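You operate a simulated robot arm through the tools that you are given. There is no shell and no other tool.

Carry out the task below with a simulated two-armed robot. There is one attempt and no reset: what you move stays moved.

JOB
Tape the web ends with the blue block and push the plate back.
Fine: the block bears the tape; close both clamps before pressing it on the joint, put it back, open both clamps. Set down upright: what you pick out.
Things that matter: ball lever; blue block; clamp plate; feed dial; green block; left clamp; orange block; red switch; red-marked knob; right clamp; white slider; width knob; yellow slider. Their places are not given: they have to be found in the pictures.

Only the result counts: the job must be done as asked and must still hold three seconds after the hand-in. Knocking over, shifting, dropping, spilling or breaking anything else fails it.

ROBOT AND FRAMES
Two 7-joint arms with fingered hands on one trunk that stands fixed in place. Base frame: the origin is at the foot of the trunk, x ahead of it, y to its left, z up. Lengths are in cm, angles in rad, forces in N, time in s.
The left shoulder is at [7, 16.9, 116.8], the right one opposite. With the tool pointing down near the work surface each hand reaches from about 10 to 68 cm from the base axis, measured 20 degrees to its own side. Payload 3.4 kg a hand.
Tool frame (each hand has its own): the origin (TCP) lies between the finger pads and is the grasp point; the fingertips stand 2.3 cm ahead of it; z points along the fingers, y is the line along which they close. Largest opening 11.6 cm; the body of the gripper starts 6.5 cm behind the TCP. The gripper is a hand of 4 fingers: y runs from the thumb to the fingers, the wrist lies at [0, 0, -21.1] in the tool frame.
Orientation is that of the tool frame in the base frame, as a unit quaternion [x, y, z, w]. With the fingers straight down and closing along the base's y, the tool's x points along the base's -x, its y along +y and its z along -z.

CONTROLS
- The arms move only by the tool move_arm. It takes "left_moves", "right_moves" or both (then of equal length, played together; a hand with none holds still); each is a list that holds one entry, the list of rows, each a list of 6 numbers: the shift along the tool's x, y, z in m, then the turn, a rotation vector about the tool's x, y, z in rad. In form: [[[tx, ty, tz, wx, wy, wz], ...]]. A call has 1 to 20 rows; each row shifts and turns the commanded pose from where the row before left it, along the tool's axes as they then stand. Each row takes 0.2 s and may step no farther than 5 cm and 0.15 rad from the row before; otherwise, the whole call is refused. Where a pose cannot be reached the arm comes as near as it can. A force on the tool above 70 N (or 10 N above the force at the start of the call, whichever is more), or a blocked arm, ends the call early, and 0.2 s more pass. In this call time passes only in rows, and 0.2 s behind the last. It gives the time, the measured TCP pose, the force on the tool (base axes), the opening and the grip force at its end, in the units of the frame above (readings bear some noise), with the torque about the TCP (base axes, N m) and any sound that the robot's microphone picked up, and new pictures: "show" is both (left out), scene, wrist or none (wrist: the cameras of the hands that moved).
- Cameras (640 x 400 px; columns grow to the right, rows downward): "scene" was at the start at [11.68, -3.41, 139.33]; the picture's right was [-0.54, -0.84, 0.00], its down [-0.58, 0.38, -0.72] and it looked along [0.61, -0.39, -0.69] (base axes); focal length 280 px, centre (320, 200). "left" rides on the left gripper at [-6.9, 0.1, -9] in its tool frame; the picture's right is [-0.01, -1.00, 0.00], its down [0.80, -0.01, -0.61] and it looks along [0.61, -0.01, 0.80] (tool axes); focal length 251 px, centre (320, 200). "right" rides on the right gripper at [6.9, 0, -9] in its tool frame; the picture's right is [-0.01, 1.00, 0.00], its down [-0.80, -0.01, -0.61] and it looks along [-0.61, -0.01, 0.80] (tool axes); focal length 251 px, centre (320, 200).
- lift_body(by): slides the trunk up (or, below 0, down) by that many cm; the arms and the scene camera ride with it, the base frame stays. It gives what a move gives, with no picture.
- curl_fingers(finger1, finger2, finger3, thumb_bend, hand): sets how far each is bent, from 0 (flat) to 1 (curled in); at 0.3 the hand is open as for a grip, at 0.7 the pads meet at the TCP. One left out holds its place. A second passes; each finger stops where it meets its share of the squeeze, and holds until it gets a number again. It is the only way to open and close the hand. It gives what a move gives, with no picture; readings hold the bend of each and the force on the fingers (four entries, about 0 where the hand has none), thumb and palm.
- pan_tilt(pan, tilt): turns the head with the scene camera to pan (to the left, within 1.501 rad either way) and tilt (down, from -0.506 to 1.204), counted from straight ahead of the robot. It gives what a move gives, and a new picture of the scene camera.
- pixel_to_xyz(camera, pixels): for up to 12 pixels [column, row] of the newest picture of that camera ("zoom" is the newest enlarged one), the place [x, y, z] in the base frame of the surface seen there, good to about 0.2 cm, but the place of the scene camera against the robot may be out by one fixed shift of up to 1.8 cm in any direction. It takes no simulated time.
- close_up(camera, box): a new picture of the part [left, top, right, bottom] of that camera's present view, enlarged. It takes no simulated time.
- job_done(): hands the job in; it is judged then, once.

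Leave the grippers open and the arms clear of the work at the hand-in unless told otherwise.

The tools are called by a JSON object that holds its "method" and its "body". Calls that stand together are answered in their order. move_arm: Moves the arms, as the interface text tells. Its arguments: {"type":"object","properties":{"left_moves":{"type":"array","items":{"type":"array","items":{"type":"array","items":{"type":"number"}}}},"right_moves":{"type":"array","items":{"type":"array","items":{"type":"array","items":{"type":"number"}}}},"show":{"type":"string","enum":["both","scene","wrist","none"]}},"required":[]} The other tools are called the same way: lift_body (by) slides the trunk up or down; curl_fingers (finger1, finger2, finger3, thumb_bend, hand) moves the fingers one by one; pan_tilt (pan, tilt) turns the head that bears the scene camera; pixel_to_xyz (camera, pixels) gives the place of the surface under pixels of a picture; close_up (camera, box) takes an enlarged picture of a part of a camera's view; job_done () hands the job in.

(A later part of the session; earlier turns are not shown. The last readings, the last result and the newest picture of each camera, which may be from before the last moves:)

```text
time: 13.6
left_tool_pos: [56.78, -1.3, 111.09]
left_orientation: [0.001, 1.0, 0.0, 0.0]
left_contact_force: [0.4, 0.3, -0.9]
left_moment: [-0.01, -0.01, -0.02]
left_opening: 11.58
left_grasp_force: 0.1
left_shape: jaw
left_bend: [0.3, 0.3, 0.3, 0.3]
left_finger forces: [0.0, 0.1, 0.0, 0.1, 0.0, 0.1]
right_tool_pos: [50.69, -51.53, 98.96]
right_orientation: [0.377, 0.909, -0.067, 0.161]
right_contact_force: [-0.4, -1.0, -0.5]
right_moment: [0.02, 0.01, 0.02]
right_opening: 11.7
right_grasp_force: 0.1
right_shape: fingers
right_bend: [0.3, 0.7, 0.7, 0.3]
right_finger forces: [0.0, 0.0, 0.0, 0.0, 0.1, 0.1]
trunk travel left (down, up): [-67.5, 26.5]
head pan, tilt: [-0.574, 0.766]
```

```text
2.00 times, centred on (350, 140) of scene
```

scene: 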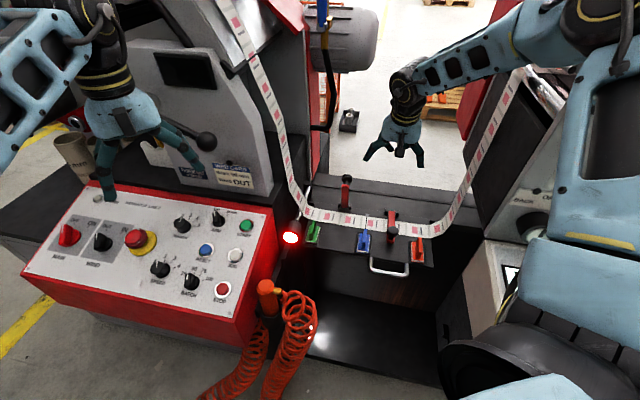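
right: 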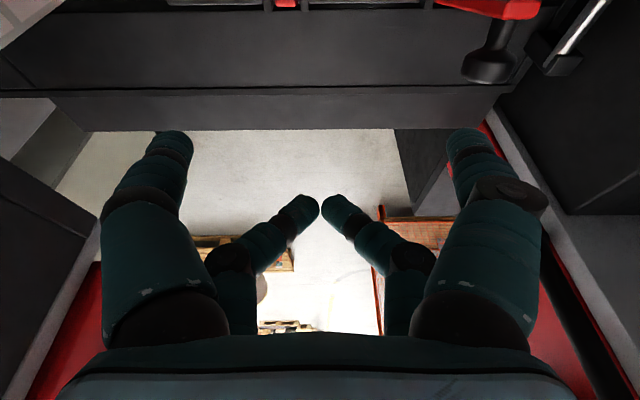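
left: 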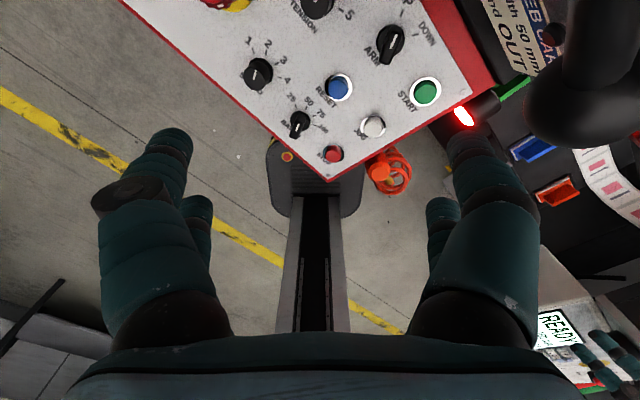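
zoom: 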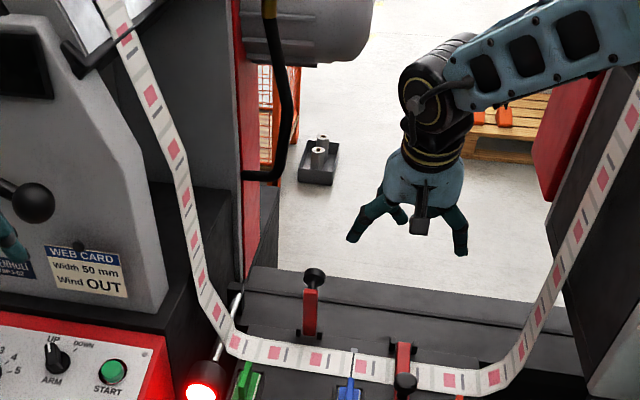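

The nearest obstacle is the black pipe at (70.5, -45.8, 100), about 10 cm beyond where the hand will be. I'll shift left above the left knob.

{"method": "move_arm", "body": {"right_moves": [[[-0.0041, 0.0357, 0.0015, 0, 0, 0], [-0.0041, 0.0357, 0.0015, 0, 0, 0], [-0.0041, 0.0357, 0.0015, 0, 0, 0], [0, 0, 0, 0, 0, 0]]], "show": "both"}}

```text
time: 14.6
left_tool_pos: [56.92, -1.29, 111.11]
left_orientation: [0.0, 1.0, -0.001, -0.001]
left_contact_force: [-0.4, 0.1, 0.1]
left_moment: [0.05, -0.05, 0.01]
left_opening: 11.6
left_grasp_force: 0.1
left_shape: jaw
left_bend: [0.3, 0.3, 0.3, 0.3]
left_finger forces: [0.1, 0.0, 0.1, 0.2, 0.0, 0.1]
right_tool_pos: [59.01, -44.73, 99.29]
right_orientation: [0.377, 0.91, -0.066, 0.161]
right_contact_force: [0.0, -0.1, -0.2]
right_moment: [-0.04, 0.0, 0.0]
right_opening: 11.71
right_grasp_force: 0.0
right_shape: fingers
right_bend: [0.3, 0.7, 0.7, 0.3]
right_finger forces: [0.0, 0.0, 0.1, 0.0, 0.0, 0.0]
trunk travel left (down, up): [-67.5, 26.5]
head pan, tilt: [-0.574, 0.766]
```

scene: 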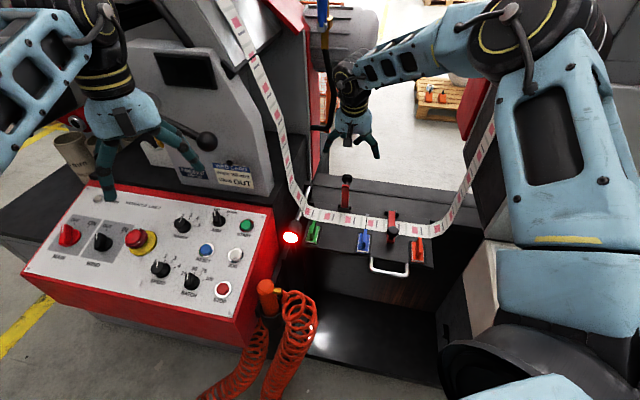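
right: 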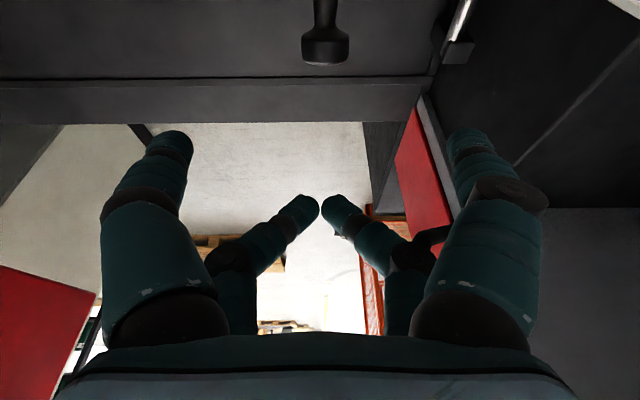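

The left knob is at (326, 45), nearly centred. I'll lower behind it.

{"method": "move_arm", "body": {"right_moves": [[[0.0096, 0.001, 0.028, 0, 0, 0], [0.0096, 0.001, 0.028, 0, 0, 0], [0.0096, 0.001, 0.028, 0, 0, 0], [0, 0, 0, 0, 0, 0]]], "show": "wrist"}}

```text
time: 15.6
left_tool_pos: [56.88, -1.21, 111.08]
left_orientation: [0.0, 1.0, 0.0, 0.001]
left_contact_force: [-0.4, 0.9, -0.2]
left_moment: [0.01, 0.0, -0.02]
left_opening: 11.58
left_grasp_force: 0.1
left_shape: jaw
left_bend: [0.3, 0.3, 0.3, 0.3]
left_finger forces: [0.0, 0.0, 0.0, 0.0, 0.1, 0.1]
right_tool_pos: [59.44, -44.73, 90.45]
right_orientation: [0.378, 0.909, -0.067, 0.161]
right_contact_force: [-0.4, 0.1, -0.1]
right_moment: [0.0, 0.02, 0.05]
right_opening: 11.68
right_grasp_force: 0.0
right_shape: fingers
right_bend: [0.3, 0.7, 0.7, 0.3]
right_finger forces: [0.1, 0.1, 0.1, 0.1, 0.0, 0.0]
trunk travel left (down, up): [-67.5, 26.5]
head pan, tilt: [-0.574, 0.766]
```

right: 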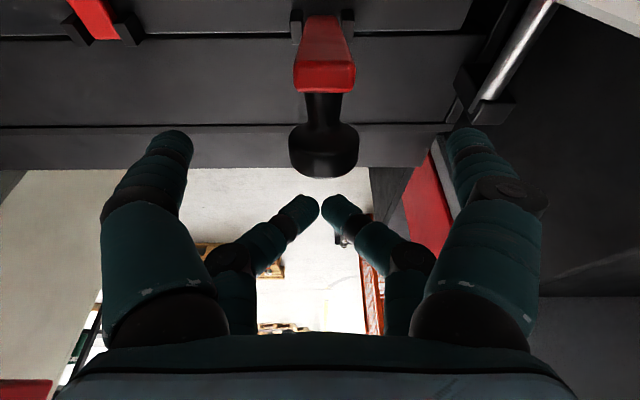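

Same relative pose as for the right clamp, so I'll repeat the pull along the arc.

{"method": "move_arm", "body": {"right_moves": [[[0.0117, 0, -0.005, 0, 0, 0], [0.0117, 0, -0.005, 0, 0, 0], [0.0168, 0, -0.0086, 0, 0, 0], [0.0176, 0, -0.005, 0, 0, 0], [0.0179, 0, -0.0023, 0, 0, 0], [0.018, 0, 0.0014, 0, 0, 0], [0.0166, 0, 0.0046, 0, 0, 0]]], "show": "both"}}

```text
time: 17.2
left_tool_pos: [56.83, -1.21, 111.05]
left_orientation: [0.0, 1.0, 0.0, -0.001]
left_contact_force: [0.9, 0.1, 0.4]
left_moment: [0.02, 0.0, 0.01]
left_opening: 11.6
left_grasp_force: 0.0
left_shape: jaw
left_bend: [0.3, 0.3, 0.3, 0.3]
left_finger forces: [0.0, 0.1, 0.0, 0.0, 0.1, 0.0]
right_tool_pos: [53.49, -39.08, 89.59]
right_orientation: [0.376, 0.911, -0.065, 0.158]
right_contact_force: [0.5, 0.6, 0.2]
right_moment: [0.0, 0.0, 0.0]
right_opening: 11.67
right_grasp_force: 0.0
right_shape: fingers
right_bend: [0.3, 0.7, 0.7, 0.3]
right_finger forces: [0.1, 0.0, 0.0, 0.1, 0.1, 0.0]
right hand out of reach, approached as far as the arm can: row 6, 7
trunk travel left (down, up): [-67.5, 26.5]
head pan, tilt: [-0.574, 0.766]
```

scene: 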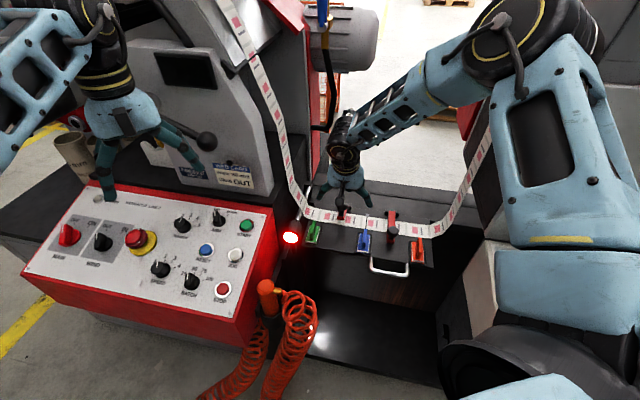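
right: 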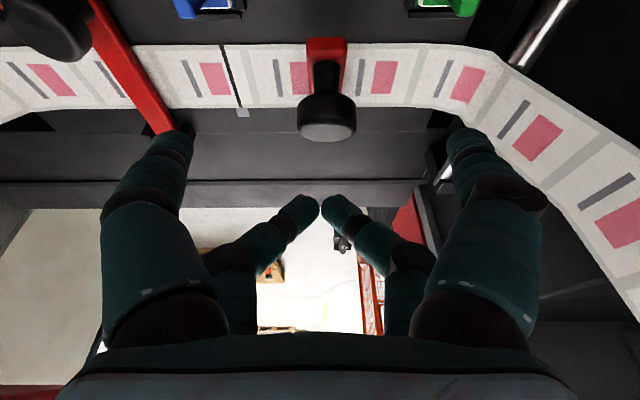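

The reach limit came up at rows 6–7 because of the tilt. I'll measure where the left lever now stands.

{"method": "pixel_to_xyz", "body": {"camera": "right", "pixels": [[326, 50], [326, 80], [326, 105], [326, 125], [326, 137]]}}

{"method": "close_up", "body": {"camera": "scene", "box": [290, 160, 410, 250]}}

```text
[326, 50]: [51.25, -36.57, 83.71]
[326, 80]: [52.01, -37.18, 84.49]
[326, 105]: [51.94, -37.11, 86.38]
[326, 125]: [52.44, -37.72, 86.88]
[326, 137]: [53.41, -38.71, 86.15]
```

```text
4.44 times, centred on (350, 205) of scene
```

zoom: 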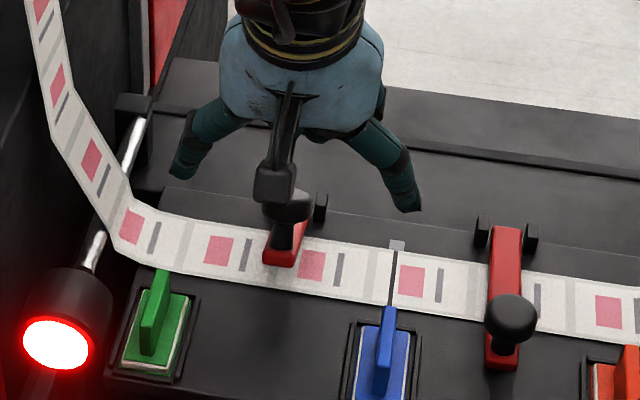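

The left knob is at (52.4, -37.7, 86.9), still partly up. I'll lift slightly, bring the hand back to vertical, and then press it down from above.

{"method": "move_arm", "body": {"right_moves": [[[-0.0137, 0, -0.0376, 0, 0, 0], [0, 0, 0, 0, 0.117, 0], [0, 0, 0, 0, 0.117, 0], [0, 0, 0, 0, 0.116, 0], [0, 0, 0, 0, 0, 0]]], "show": "both"}}

```text
time: 18.4
left_tool_pos: [56.87, -1.26, 111.17]
left_orientation: [0.0, 1.0, 0.0, 0.0]
left_contact_force: [0.3, -0.2, 0.5]
left_moment: [0.02, 0.02, 0.01]
left_opening: 11.58
left_grasp_force: 0.0
left_shape: jaw
left_bend: [0.3, 0.3, 0.3, 0.3]
left_finger forces: [0.0, 0.0, 0.0, 0.0, 0.1, 0.0]
right_tool_pos: [53.62, -39.13, 93.74]
right_orientation: [0.382, 0.924, 0.0, -0.001]
right_contact_force: [-0.2, -0.2, -0.1]
right_moment: [-0.04, 0.01, 0.0]
right_opening: 11.68
right_grasp_force: 0.1
right_shape: fingers
right_bend: [0.3, 0.7, 0.7, 0.3]
right_finger forces: [0.0, 0.0, 0.1, 0.1, 0.0, 0.0]
trunk travel left (down, up): [-67.5, 26.5]
head pan, tilt: [-0.574, 0.766]
```

scene: 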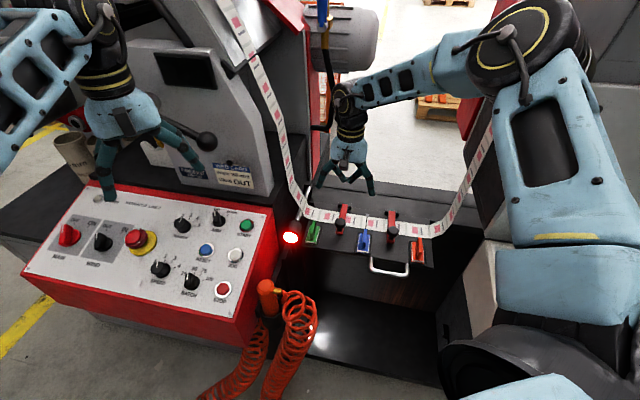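
right: 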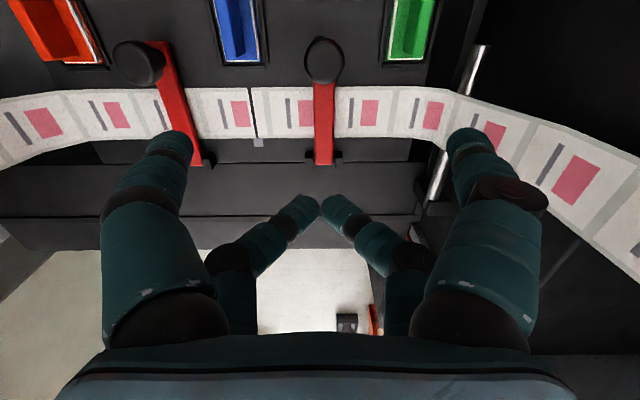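

Both bars now appear to lie flat. I'll measure them to make sure, along with the blue block and joint as seen from here.

{"method": "pixel_to_xyz", "body": {"camera": "right", "pixels": [[324, 150], [324, 120], [324, 95], [324, 60], [195, 155], [175, 110], [165, 70], [140, 65]]}}

{"method": "close_up", "body": {"camera": "scene", "box": [290, 180, 450, 280]}}

{"method": "close_up", "body": {"camera": "right", "box": [100, 0, 440, 200]}}

```text
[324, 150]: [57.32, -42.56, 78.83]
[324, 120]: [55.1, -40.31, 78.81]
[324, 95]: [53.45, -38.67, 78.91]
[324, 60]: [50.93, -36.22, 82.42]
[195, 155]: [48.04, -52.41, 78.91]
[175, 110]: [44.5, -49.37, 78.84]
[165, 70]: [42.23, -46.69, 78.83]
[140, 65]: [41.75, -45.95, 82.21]
```

```text
4.00 times, centred on (370, 230) of scene
```

zoom: 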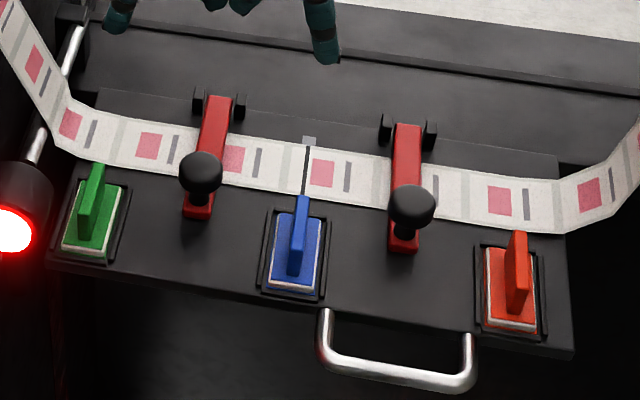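

```text
1.88 times, centred on (270, 100) of right
```

zoom: 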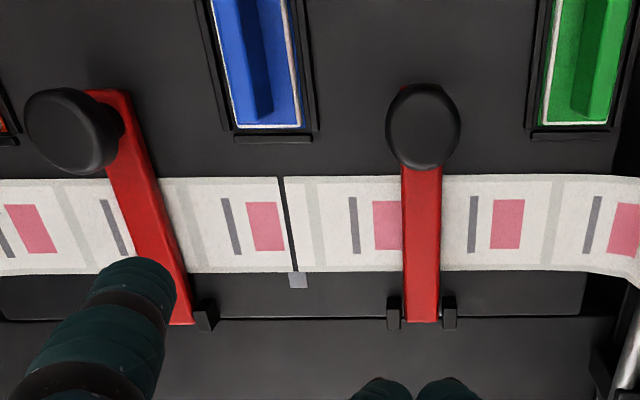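

Both bars read z 78.8–78.9 along their length, so both clamps are closed. Their knobs stand about 6.7 cm either side of the blue fin at v≈-61. I'll grip the fin with the rear pair only, opened narrowly at 0.6, and keep the front pair closed ahead of the fin so no finger touches a knob. Now I'll set the fingers and move over the blue block.

{"method": "curl_fingers", "body": {"hand": "right", "finger1": 0.7, "finger2": 0.6, "finger3": 0.6, "thumb_bend": 0.7}}

{"method": "move_arm", "body": {"right_moves": [[[0.0287, -0.0232, -0.007, 0, 0, 0], [0.0287, -0.0232, -0.007, 0, 0, 0], [0.0287, -0.0232, -0.007, 0, 0, 0], [0, 0, 0, 0, 0, 0], [0, 0, 0, 0, 0, 0]]], "show": "both"}}

```text
time: 19.4
left_tool_pos: [56.9, -1.31, 110.99]
left_orientation: [0.0, 1.0, -0.001, 0.0]
left_contact_force: [0.2, -0.1, 0.9]
left_moment: [-0.02, -0.01, -0.02]
left_opening: 11.59
left_grasp_force: 0.1
left_shape: jaw
left_bend: [0.3, 0.3, 0.3, 0.3]
left_finger forces: [0.1, 0.1, 0.1, 0.0, 0.1, 0.0]
right_tool_pos: [53.51, -39.2, 93.66]
right_orientation: [0.382, 0.924, 0.001, 0.0]
right_contact_force: [0.0, 0.2, 0.4]
right_moment: [0.0, 0.02, -0.02]
right_opening: 0.15
right_grasp_force: 0.2
right_shape: fingers
right_bend: [0.7, 0.6, 0.6, 0.7]
right_finger forces: [0.0, 0.0, 0.0, 0.0, 0.0, 0.0]
trunk travel left (down, up): [-67.5, 26.5]
head pan, tilt: [-0.574, 0.766]
```

```text
time: 20.6
left_tool_pos: [56.73, -1.43, 110.96]
left_orientation: [0.0, 1.0, -0.001, 0.0]
left_contact_force: [0.2, -0.3, -0.1]
left_moment: [0.02, 0.0, 0.02]
left_opening: 11.6
left_grasp_force: 0.1
left_shape: jaw
left_bend: [0.3, 0.3, 0.3, 0.3]
left_finger forces: [0.0, 0.0, 0.1, 0.0, 0.1, 0.1]
right_tool_pos: [42.39, -38.23, 95.89]
right_orientation: [0.383, 0.924, 0.0, -0.001]
right_contact_force: [0.1, 0.0, 0.0]
right_moment: [0.01, -0.02, 0.02]
right_opening: 0.16
right_grasp_force: 0.1
right_shape: fingers
right_bend: [0.7, 0.6, 0.6, 0.7]
right_finger forces: [0.0, 0.1, 0.1, 0.0, 0.0, 0.0]
trunk travel left (down, up): [-67.5, 26.5]
head pan, tilt: [-0.574, 0.766]
```

scene: 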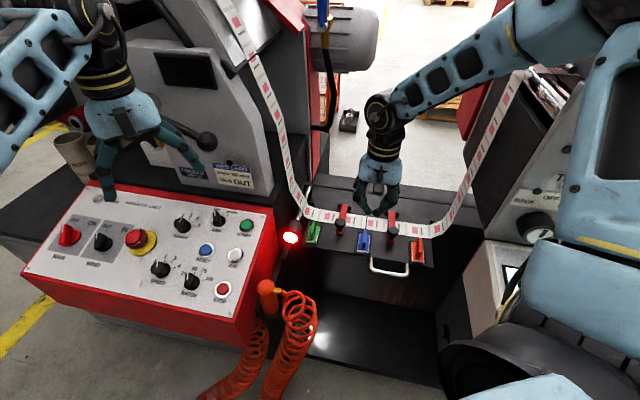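
right: 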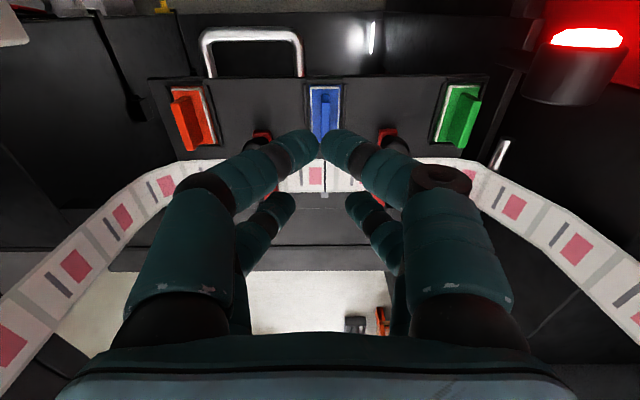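

The rear gap is centred at column 320 and the fin at about 325, so I'll shift 0.35 cm left and descend to z≈86, then check alignment.

{"method": "move_arm", "body": {"right_moves": [[[0, 0.0035, 0.033, 0, 0, 0], [0, 0, 0.033, 0, 0, 0], [0, 0, 0.033, 0, 0, 0], [0, 0, 0, 0, 0, 0]]], "show": "both"}}

{"method": "close_up", "body": {"camera": "scene", "box": [310, 180, 430, 260]}}

{"method": "close_up", "body": {"camera": "right", "box": [220, 50, 420, 250]}}

```text
time: 21.6
left_tool_pos: [56.78, -1.32, 111.03]
left_orientation: [0.001, 1.0, -0.001, 0.0]
left_contact_force: [-1.0, -0.7, 0.5]
left_moment: [-0.01, -0.01, 0.03]
left_opening: 11.56
left_grasp_force: 0.1
left_shape: jaw
left_bend: [0.3, 0.3, 0.3, 0.3]
left_finger forces: [0.0, 0.1, 0.0, 0.0, 0.1, 0.0]
right_tool_pos: [42.72, -37.84, 86.03]
right_orientation: [0.383, 0.924, 0.0, 0.0]
right_contact_force: [0.4, -0.9, -0.4]
right_moment: [0.01, 0.0, 0.01]
right_opening: 0.14
right_grasp_force: 0.1
right_shape: fingers
right_bend: [0.7, 0.6, 0.6, 0.7]
right_finger forces: [0.0, 0.1, 0.0, 0.0, 0.1, 0.0]
trunk travel left (down, up): [-67.5, 26.5]
head pan, tilt: [-0.574, 0.766]
```

scene: 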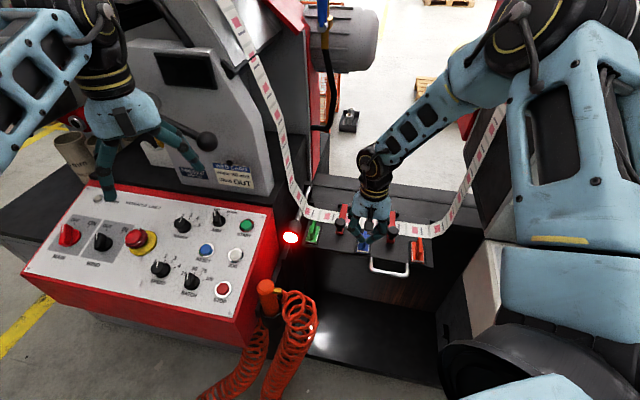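
right: 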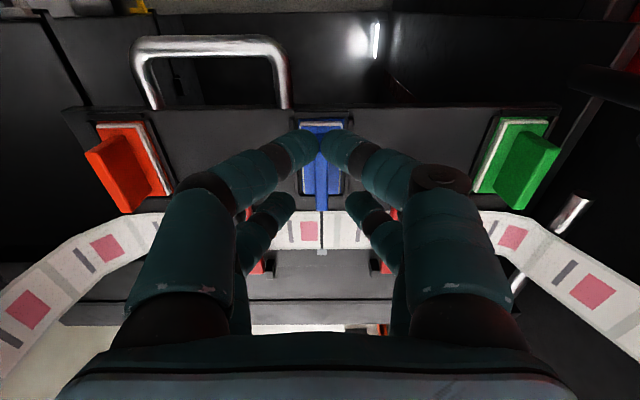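

```text
5.00 times, centred on (370, 220) of scene
```

zoom: 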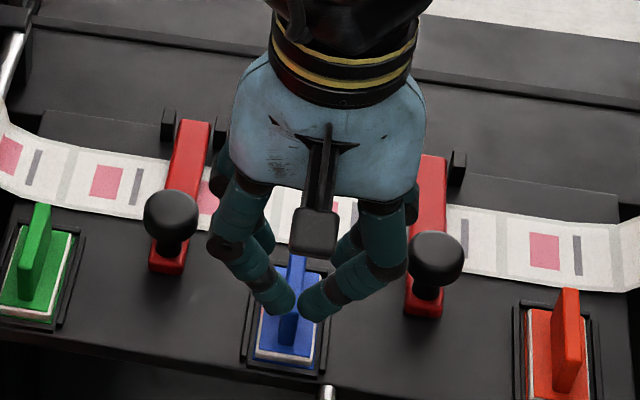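

```text
2.00 times, centred on (320, 150) of right
```

zoom: 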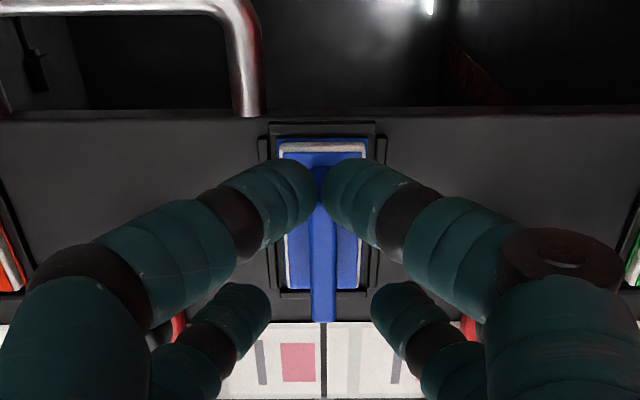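

The gap is centred on the fin, and the front pair comes down close to its front end. I'll shift 0.4 cm toward the operator for clearance and descend to z≈81.2.

{"method": "move_arm", "body": {"right_moves": [[[0.004, 0, 0, 0, 0, 0], [0, 0, 0.016, 0, 0, 0], [0, 0, 0.016, 0, 0, 0], [0, 0, 0.016, 0, 0, 0], [0, 0, 0, 0, 0, 0]]], "show": "both"}}

{"method": "close_up", "body": {"camera": "scene", "box": [310, 190, 430, 270]}}

{"method": "close_up", "body": {"camera": "right", "box": [220, 50, 420, 250]}}

```text
time: 22.8
left_tool_pos: [56.79, -1.31, 111.12]
left_orientation: [0.001, 1.0, 0.0, 0.0]
left_contact_force: [-0.5, -0.4, 0.4]
left_moment: [0.01, -0.02, 0.01]
left_opening: 11.6
left_grasp_force: 0.1
left_shape: jaw
left_bend: [0.3, 0.3, 0.3, 0.3]
left_finger forces: [0.0, 0.1, 0.0, 0.0, 0.0, 0.0]
right_tool_pos: [42.45, -37.49, 81.15]
right_orientation: [0.383, 0.924, 0.0, 0.0]
right_contact_force: [1.3, -0.4, 0.2]
right_moment: [-0.01, 0.01, 0.01]
right_opening: 0.16
right_grasp_force: 0.2
right_shape: fingers
right_bend: [0.7, 0.6, 0.6, 0.7]
right_finger forces: [0.1, 0.0, 0.1, 0.1, 0.0, 0.0]
trunk travel left (down, up): [-67.5, 26.5]
head pan, tilt: [-0.574, 0.766]
```

scene: 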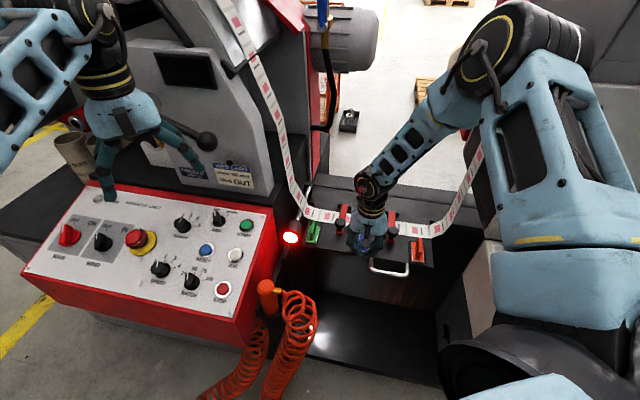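
right: 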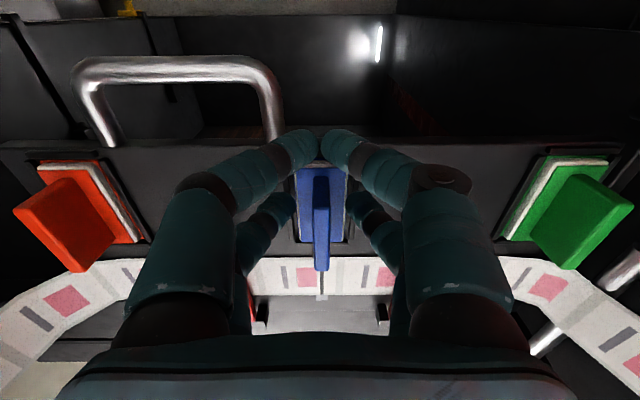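

```text
5.00 times, centred on (370, 230) of scene
```

zoom: 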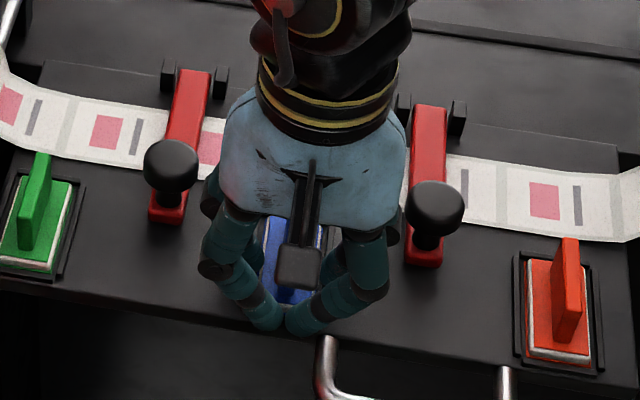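

```text
2.00 times, centred on (320, 150) of right
```

zoom: 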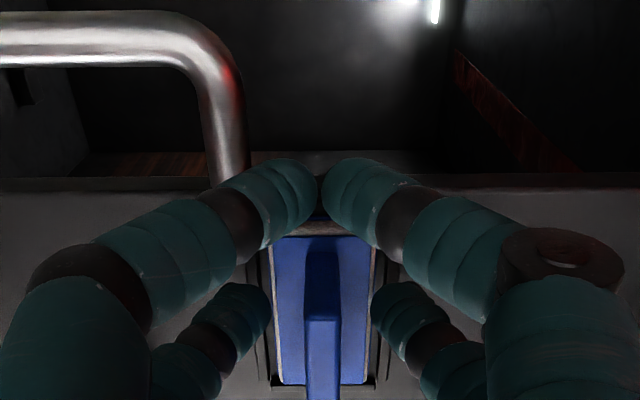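

The rear tips sit on either side of the fin (zoom column 322) and no forces show. I'll close the rear pair on it.

{"method": "curl_fingers", "body": {"hand": "right", "finger2": 0.8, "finger3": 0.8}}

{"method": "close_up", "body": {"camera": "right", "box": [220, 80, 420, 280]}}

```text
time: 23.8
left_tool_pos: [56.85, -1.25, 111.02]
left_orientation: [0.0, 1.0, -0.001, -0.001]
left_contact_force: [0.2, -0.1, -0.6]
left_moment: [0.03, 0.0, -0.02]
left_opening: 11.56
left_grasp_force: 0.1
left_shape: jaw
left_bend: [0.3, 0.3, 0.3, 0.3]
left_finger forces: [0.0, 0.0, 0.0, 0.0, 0.0, 0.0]
right_tool_pos: [42.39, -37.47, 81.13]
right_orientation: [0.383, 0.924, 0.0, 0.0]
right_contact_force: [0.5, -0.8, -0.1]
right_moment: [0.02, 0.02, -0.03]
right_opening: 0.18
right_grasp_force: 8.4
right_shape: fingers
right_bend: [0.7, 0.71, 0.72, 0.7]
right_finger forces: [0.0, 8.0, 8.1, 0.0, 0.0, 0.1]
trunk travel left (down, up): [-67.5, 26.5]
head pan, tilt: [-0.574, 0.766]
```

```text
2.00 times, centred on (320, 180) of right
```

zoom: 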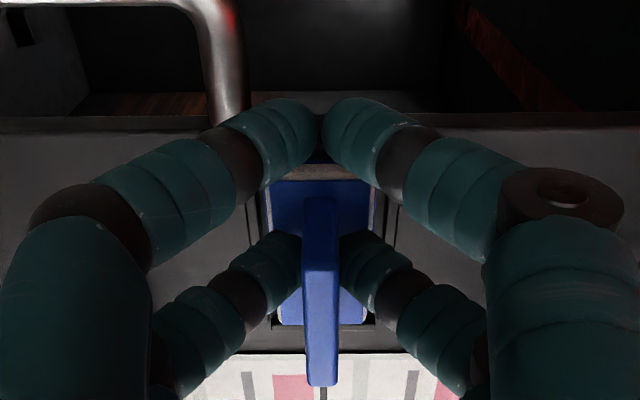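

The fin is gripped with about 8 N on each rear finger. I'll lift straight up 4 cm and check that the block comes along.

{"method": "move_arm", "body": {"right_moves": [[[0, 0, -0.01, 0, 0, 0], [0, 0, -0.01, 0, 0, 0], [0, 0, -0.01, 0, 0, 0], [0, 0, -0.01, 0, 0, 0], [0, 0, 0, 0, 0, 0]]], "show": "both"}}

{"method": "close_up", "body": {"camera": "right", "box": [220, 80, 420, 280]}}

{"method": "close_up", "body": {"camera": "scene", "box": [310, 190, 430, 270]}}

```text
time: 25.0
left_tool_pos: [56.82, -1.35, 111.13]
left_orientation: [0.0, 1.0, -0.001, 0.001]
left_contact_force: [0.2, 0.0, -0.9]
left_moment: [0.03, -0.05, 0.0]
left_opening: 11.58
left_grasp_force: 0.0
left_shape: jaw
left_bend: [0.3, 0.3, 0.3, 0.3]
left_finger forces: [0.1, 0.1, 0.0, 0.0, 0.0, 0.1]
right_tool_pos: [42.41, -37.29, 85.16]
right_orientation: [0.383, 0.924, 0.0, -0.001]
right_contact_force: [-0.1, 0.7, -0.2]
right_moment: [0.03, 0.04, -0.02]
right_opening: 0.16
right_grasp_force: 7.8
right_shape: fingers
right_bend: [0.7, 0.71, 0.72, 0.7]
right_finger forces: [0.0, 8.1, 8.1, 0.1, 0.1, 0.0]
trunk travel left (down, up): [-67.5, 26.5]
head pan, tilt: [-0.574, 0.766]
```

scene: 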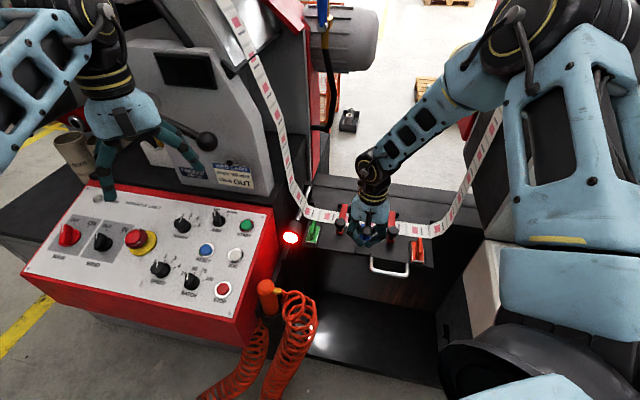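
right: 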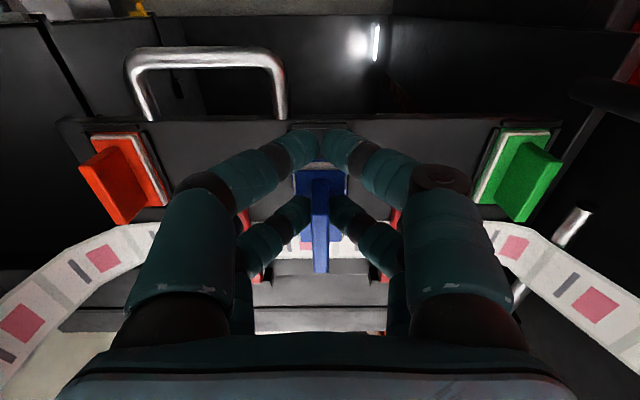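

```text
2.00 times, centred on (320, 180) of right
```

zoom: 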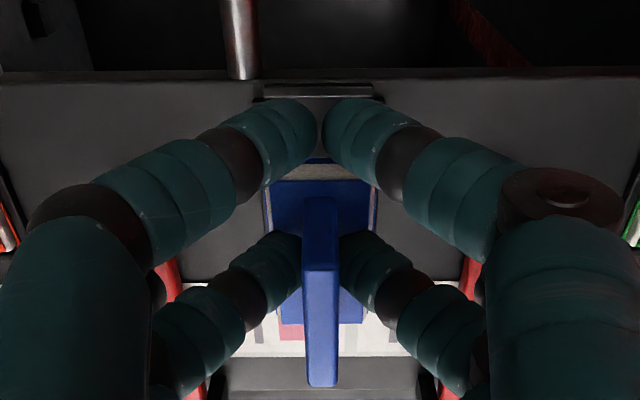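

```text
5.00 times, centred on (370, 230) of scene
```

zoom: 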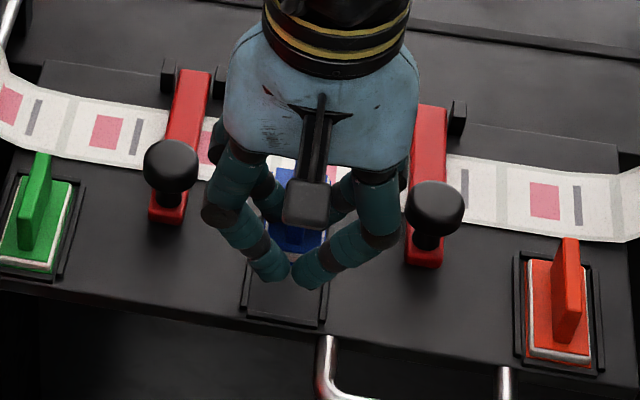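

The block is up and straight, and its tray is empty. I'll carry it 8.15 cm back over the joint, with a small 0.2 cm shift left.

{"method": "move_arm", "body": {"right_moves": [[[-0.0204, 0.0005, -0.0025, 0, 0, 0], [-0.0204, 0.0005, -0.0025, 0, 0, 0], [-0.0204, 0.0005, 0.0025, 0, 0, 0], [-0.0203, 0.0005, 0.0025, 0, 0, 0], [0, 0, 0, 0, 0, 0], [0, 0, 0, 0, 0, 0]]], "show": "both"}}

{"method": "close_up", "body": {"camera": "right", "box": [220, 80, 420, 280]}}

{"method": "close_up", "body": {"camera": "scene", "box": [310, 180, 430, 260]}}

```text
time: 26.4
left_tool_pos: [56.82, -1.32, 111.12]
left_orientation: [-0.001, 1.0, 0.0, -0.001]
left_contact_force: [-0.8, 0.1, -0.6]
left_moment: [0.03, 0.02, -0.03]
left_opening: 11.59
left_grasp_force: 0.0
left_shape: jaw
left_bend: [0.3, 0.3, 0.3, 0.3]
left_finger forces: [0.0, 0.0, 0.1, 0.0, 0.1, 0.1]
right_tool_pos: [48.34, -43.08, 85.12]
right_orientation: [0.382, 0.924, 0.0, -0.001]
right_contact_force: [0.3, -0.1, -0.9]
right_moment: [0.0, 0.01, -0.01]
right_opening: 0.15
right_grasp_force: 7.9
right_shape: fingers
right_bend: [0.7, 0.71, 0.72, 0.7]
right_finger forces: [0.1, 8.2, 8.1, 0.1, 0.0, 0.1]
trunk travel left (down, up): [-67.5, 26.5]
head pan, tilt: [-0.574, 0.766]
```

scene: 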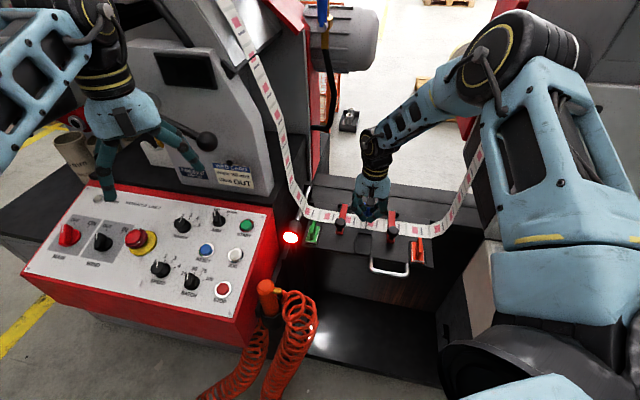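
right: 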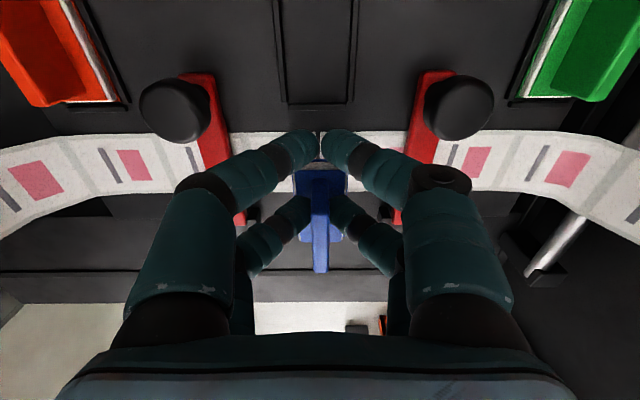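

```text
2.00 times, centred on (320, 180) of right
```

zoom: 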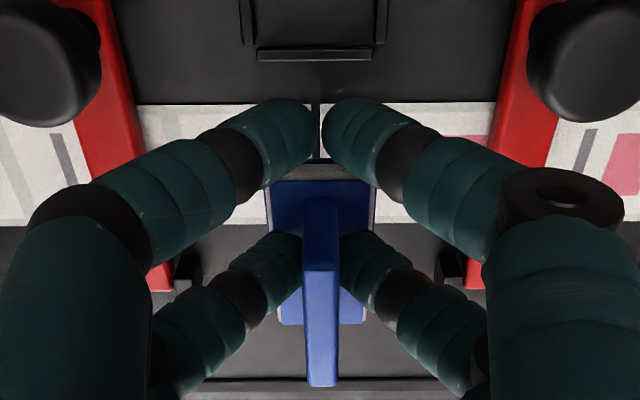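

```text
5.00 times, centred on (370, 220) of scene
```

zoom: 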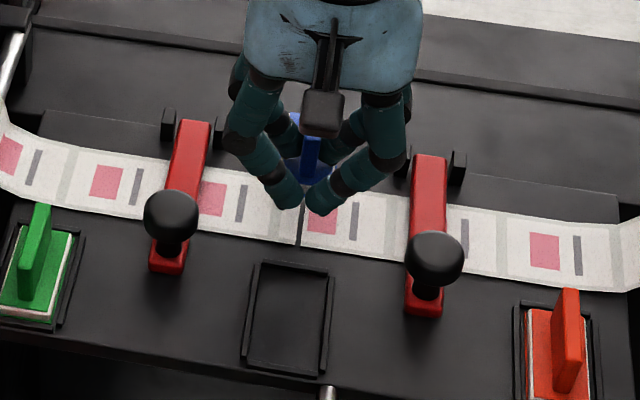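

In the zoom the joint line is at column 316 and the fin at 320, so I'll correct by 0.12 cm to the right. Then I'll lower to just above contact.

{"method": "move_arm", "body": {"right_moves": [[[0, -0.0012, 0.012, 0, 0, 0], [0, 0, 0.012, 0, 0, 0], [0, 0, 0.01, 0, 0, 0], [0, 0, 0.002, 0, 0, 0], [0, 0, 0, 0, 0, 0]]], "show": "both"}}

{"method": "close_up", "body": {"camera": "right", "box": [220, 80, 420, 280]}}

{"method": "close_up", "body": {"camera": "scene", "box": [310, 180, 430, 260]}}

```text
time: 27.6
left_tool_pos: [56.76, -1.3, 111.08]
left_orientation: [0.0, 1.0, 0.0, 0.0]
left_contact_force: [0.0, -0.5, -0.9]
left_moment: [-0.01, 0.01, 0.02]
left_opening: 11.58
left_grasp_force: 0.1
left_shape: jaw
left_bend: [0.3, 0.3, 0.3, 0.3]
left_finger forces: [0.1, 0.1, 0.1, 0.1, 0.2, 0.0]
right_tool_pos: [48.2, -43.24, 81.51]
right_orientation: [0.382, 0.924, 0.0, -0.001]
right_contact_force: [0.2, 0.5, -0.3]
right_moment: [0.04, -0.01, -0.01]
right_opening: 0.14
right_grasp_force: 8.1
right_shape: fingers
right_bend: [0.7, 0.71, 0.72, 0.7]
right_finger forces: [0.0, 8.0, 8.2, 0.0, 0.0, 0.0]
trunk travel left (down, up): [-67.5, 26.5]
head pan, tilt: [-0.574, 0.766]
```

scene: 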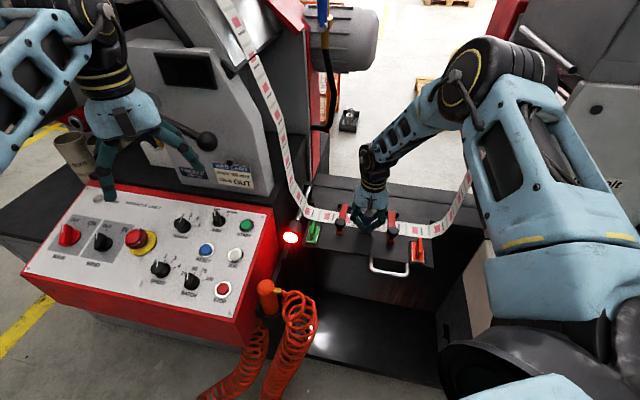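
right: 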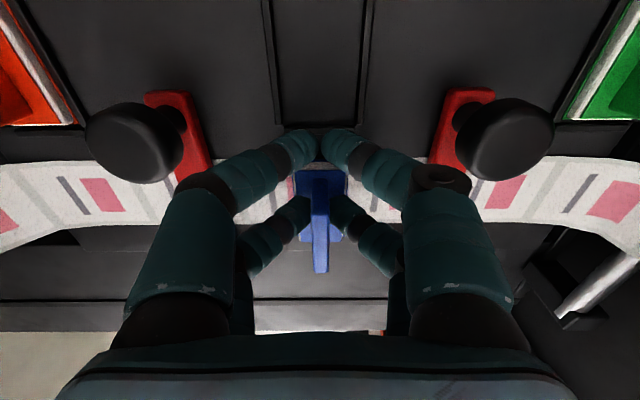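

```text
2.00 times, centred on (320, 180) of right
```

zoom: 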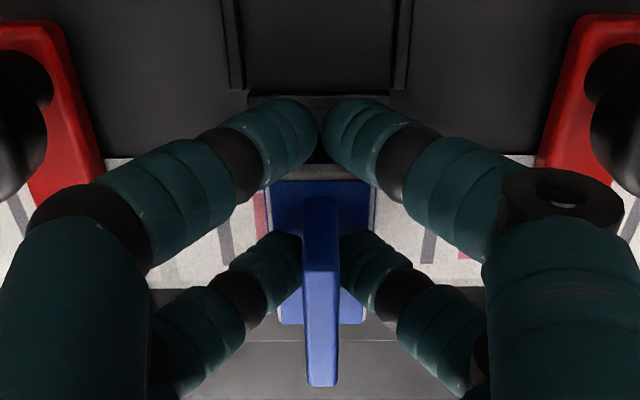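

```text
5.00 times, centred on (370, 220) of scene
```

zoom: 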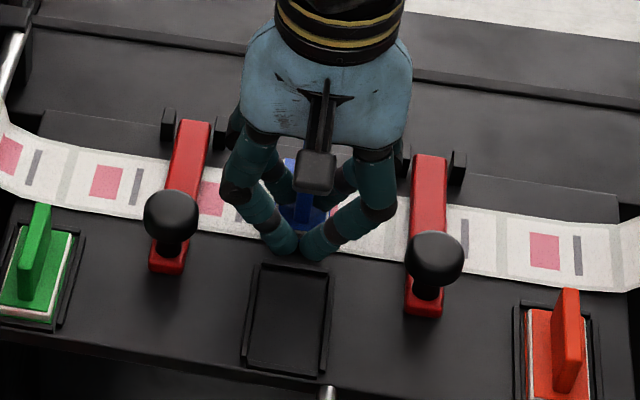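

The block is centred over the joint and spans the web width. Now I'll press down in small steps while watching the force.

{"method": "move_arm", "body": {"right_moves": [[[0, 0, 0.002, 0, 0, 0], [0, 0, 0.002, 0, 0, 0], [0, 0, 0.001, 0, 0, 0], [0, 0, 0, 0, 0, 0]]], "show": "none"}}

```text
time: 28.6
left_tool_pos: [56.79, -1.34, 111.09]
left_orientation: [0.001, 1.0, 0.0, 0.0]
left_contact_force: [-0.8, -0.4, -0.4]
left_moment: [0.0, 0.02, 0.0]
left_opening: 11.59
left_grasp_force: 0.0
left_shape: jaw
left_bend: [0.3, 0.3, 0.3, 0.3]
left_finger forces: [0.0, 0.0, 0.1, 0.0, 0.0, 0.0]
right_tool_pos: [48.27, -43.27, 80.93]
right_orientation: [0.382, 0.924, 0.0, 0.0]
right_contact_force: [-0.8, 0.0, -0.3]
right_moment: [0.01, 0.0, -0.05]
right_opening: 0.15
right_grasp_force: 8.1
right_shape: fingers
right_bend: [0.7, 0.71, 0.72, 0.7]
right_finger forces: [0.0, 8.2, 8.1, 0.0, 0.1, 0.1]
trunk travel left (down, up): [-67.5, 26.5]
head pan, tilt: [-0.574, 0.766]
```

No contact yet at z 80.9, so I'll continue down in 1–2 mm steps.

{"method": "move_arm", "body": {"right_moves": [[[0, 0, 0.001, 0, 0, 0], [0, 0, 0.001, 0, 0, 0], [0, 0, 0.001, 0, 0, 0], [0, 0, 0, 0, 0, 0]]], "show": "wrist"}}

```text
time: 29.6
left_tool_pos: [56.82, -1.23, 111.06]
left_orientation: [-0.001, 1.0, 0.0, 0.0]
left_contact_force: [0.8, -0.3, -0.3]
left_moment: [0.01, -0.04, -0.03]
left_opening: 11.56
left_grasp_force: 0.0
left_shape: jaw
left_bend: [0.3, 0.3, 0.3, 0.3]
left_finger forces: [0.1, 0.0, 0.0, 0.0, 0.0, 0.0]
right_tool_pos: [48.23, -43.09, 80.86]
right_orientation: [0.383, 0.924, 0.0, 0.001]
right_contact_force: [1.2, -1.1, 6.5]
right_moment: [-0.13, -0.15, 0.01]
right_opening: 0.17
right_grasp_force: 10.0
right_shape: fingers
right_bend: [0.7, 0.72, 0.72, 0.7]
right_finger forces: [0.1, 10.0, 9.5, 0.1, 0.0, 0.1]
trunk travel left (down, up): [-67.5, 26.5]
head pan, tilt: [-0.574, 0.766]
```

right: 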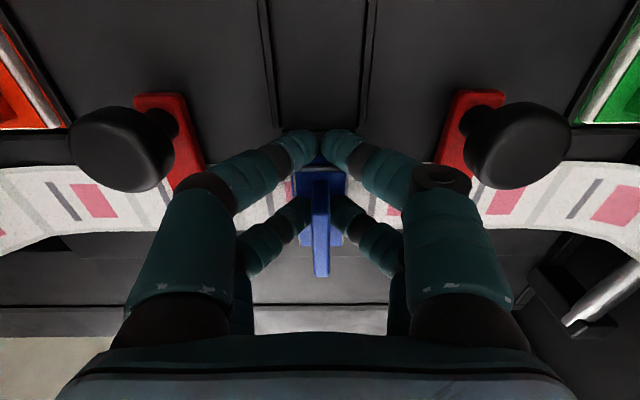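

Contact: 6.5 N upward. I'll press a bit harder to seat the tape firmly and hold it.

{"method": "move_arm", "body": {"right_moves": [[[0, 0, 0.001, 0, 0, 0], [0, 0, 0.001, 0, 0, 0], [0, 0, 0.001, 0, 0, 0], [0, 0, 0.001, 0, 0, 0], [0, 0, 0, 0, 0, 0], [0, 0, 0, 0, 0, 0]]], "show": "wrist"}}

{"method": "close_up", "body": {"camera": "right", "box": [220, 80, 420, 280]}}

```text
time: 31.0
left_tool_pos: [56.63, -1.04, 111.25]
left_orientation: [0.001, 1.0, 0.0, 0.002]
left_contact_force: [0.3, 0.5, 0.3]
left_moment: [0.0, -0.01, -0.01]
left_opening: 11.61
left_grasp_force: 0.1
left_shape: jaw
left_bend: [0.3, 0.3, 0.3, 0.3]
left_finger forces: [0.0, 0.0, 0.0, 0.1, 0.0, 0.1]
right_tool_pos: [48.08, -43.12, 80.54]
right_orientation: [0.383, 0.924, 0.0, 0.002]
right_contact_force: [4.7, -4.1, 25.3]
right_moment: [-0.37, -0.41, 0.01]
right_opening: 0.19
right_grasp_force: 20.2
right_shape: fingers
right_bend: [0.7, 0.74, 0.74, 0.7]
right_finger forces: [0.1, 20.8, 19.6, 0.1, 0.1, 0.0]
trunk travel left (down, up): [-67.5, 26.5]
head pan, tilt: [-0.574, 0.766]
```

right: 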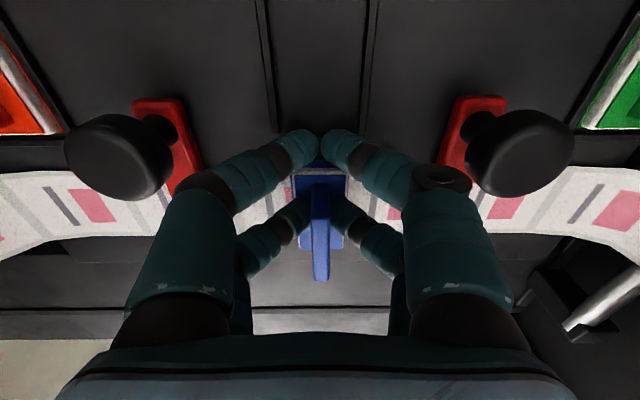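

```text
2.00 times, centred on (320, 180) of right
```

zoom: 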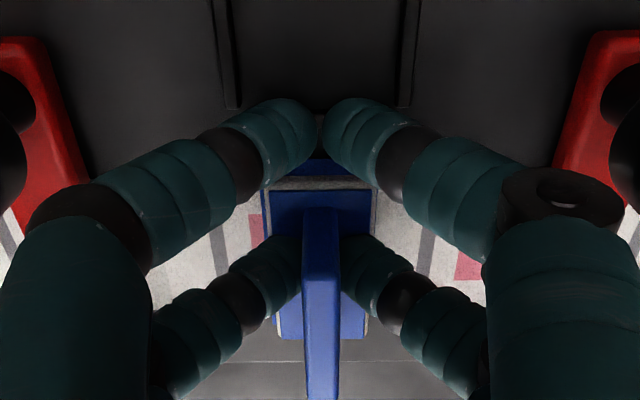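

Pressed with 25 N. I'll lift the block straight up 4.5 cm and look at the joint.

{"method": "move_arm", "body": {"right_moves": [[[0, 0, -0.004, 0, 0, 0], [0, 0, -0.006, 0, 0, 0], [0, 0, -0.012, 0, 0, 0], [0, 0, -0.012, 0, 0, 0], [0, 0, -0.012, 0, 0, 0], [0, 0, 0, 0, 0, 0]]], "show": "both"}}

{"method": "close_up", "body": {"camera": "right", "box": [220, 80, 420, 280]}}

{"method": "close_up", "body": {"camera": "scene", "box": [310, 180, 430, 260]}}

```text
time: 32.4
left_tool_pos: [56.89, -1.29, 111.08]
left_orientation: [0.0, 1.0, 0.0, 0.0]
left_contact_force: [0.5, 0.5, -0.3]
left_moment: [0.0, 0.01, 0.0]
left_opening: 11.62
left_grasp_force: 0.0
left_shape: jaw
left_bend: [0.3, 0.3, 0.3, 0.3]
left_finger forces: [0.1, 0.0, 0.0, 0.1, 0.0, 0.1]
right_tool_pos: [48.14, -43.17, 84.89]
right_orientation: [0.382, 0.924, 0.0, -0.001]
right_contact_force: [0.1, -0.1, -0.7]
right_moment: [0.03, -0.04, 0.0]
right_opening: 0.17
right_grasp_force: 7.8
right_shape: fingers
right_bend: [0.7, 0.72, 0.73, 0.7]
right_finger forces: [0.0, 7.7, 7.8, 0.1, 0.0, 0.0]
trunk travel left (down, up): [-67.5, 26.5]
head pan, tilt: [-0.574, 0.766]
```

scene: 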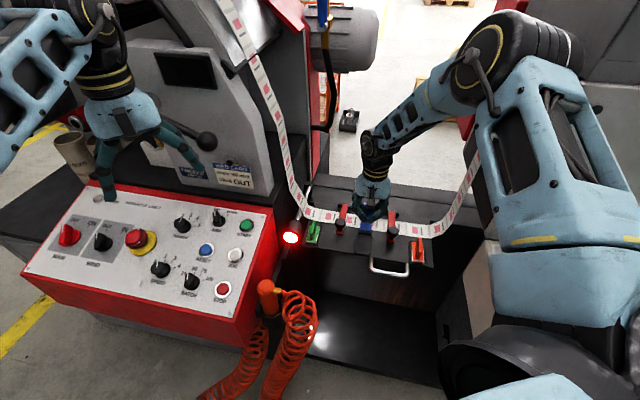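
right: 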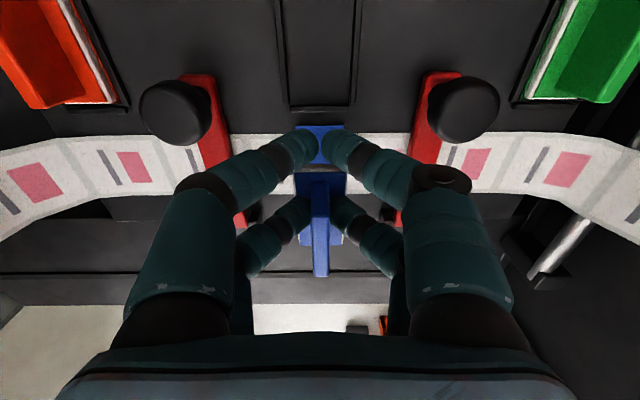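

```text
2.00 times, centred on (320, 180) of right
```

zoom: 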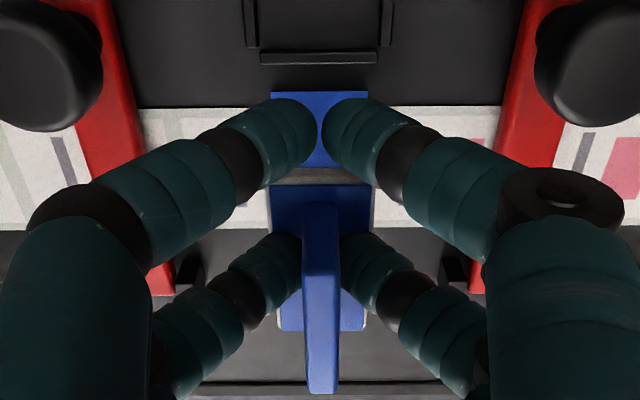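

```text
5.00 times, centred on (370, 220) of scene
```

zoom: 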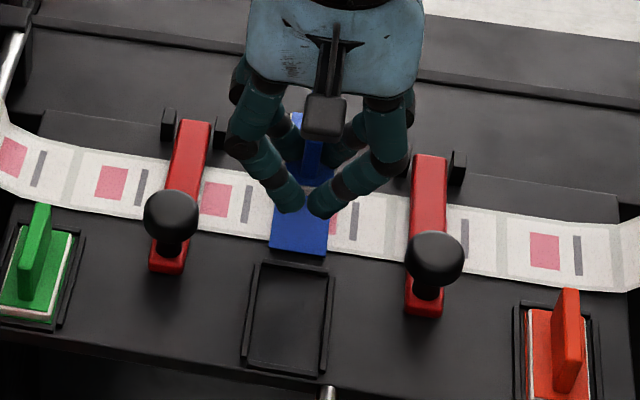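

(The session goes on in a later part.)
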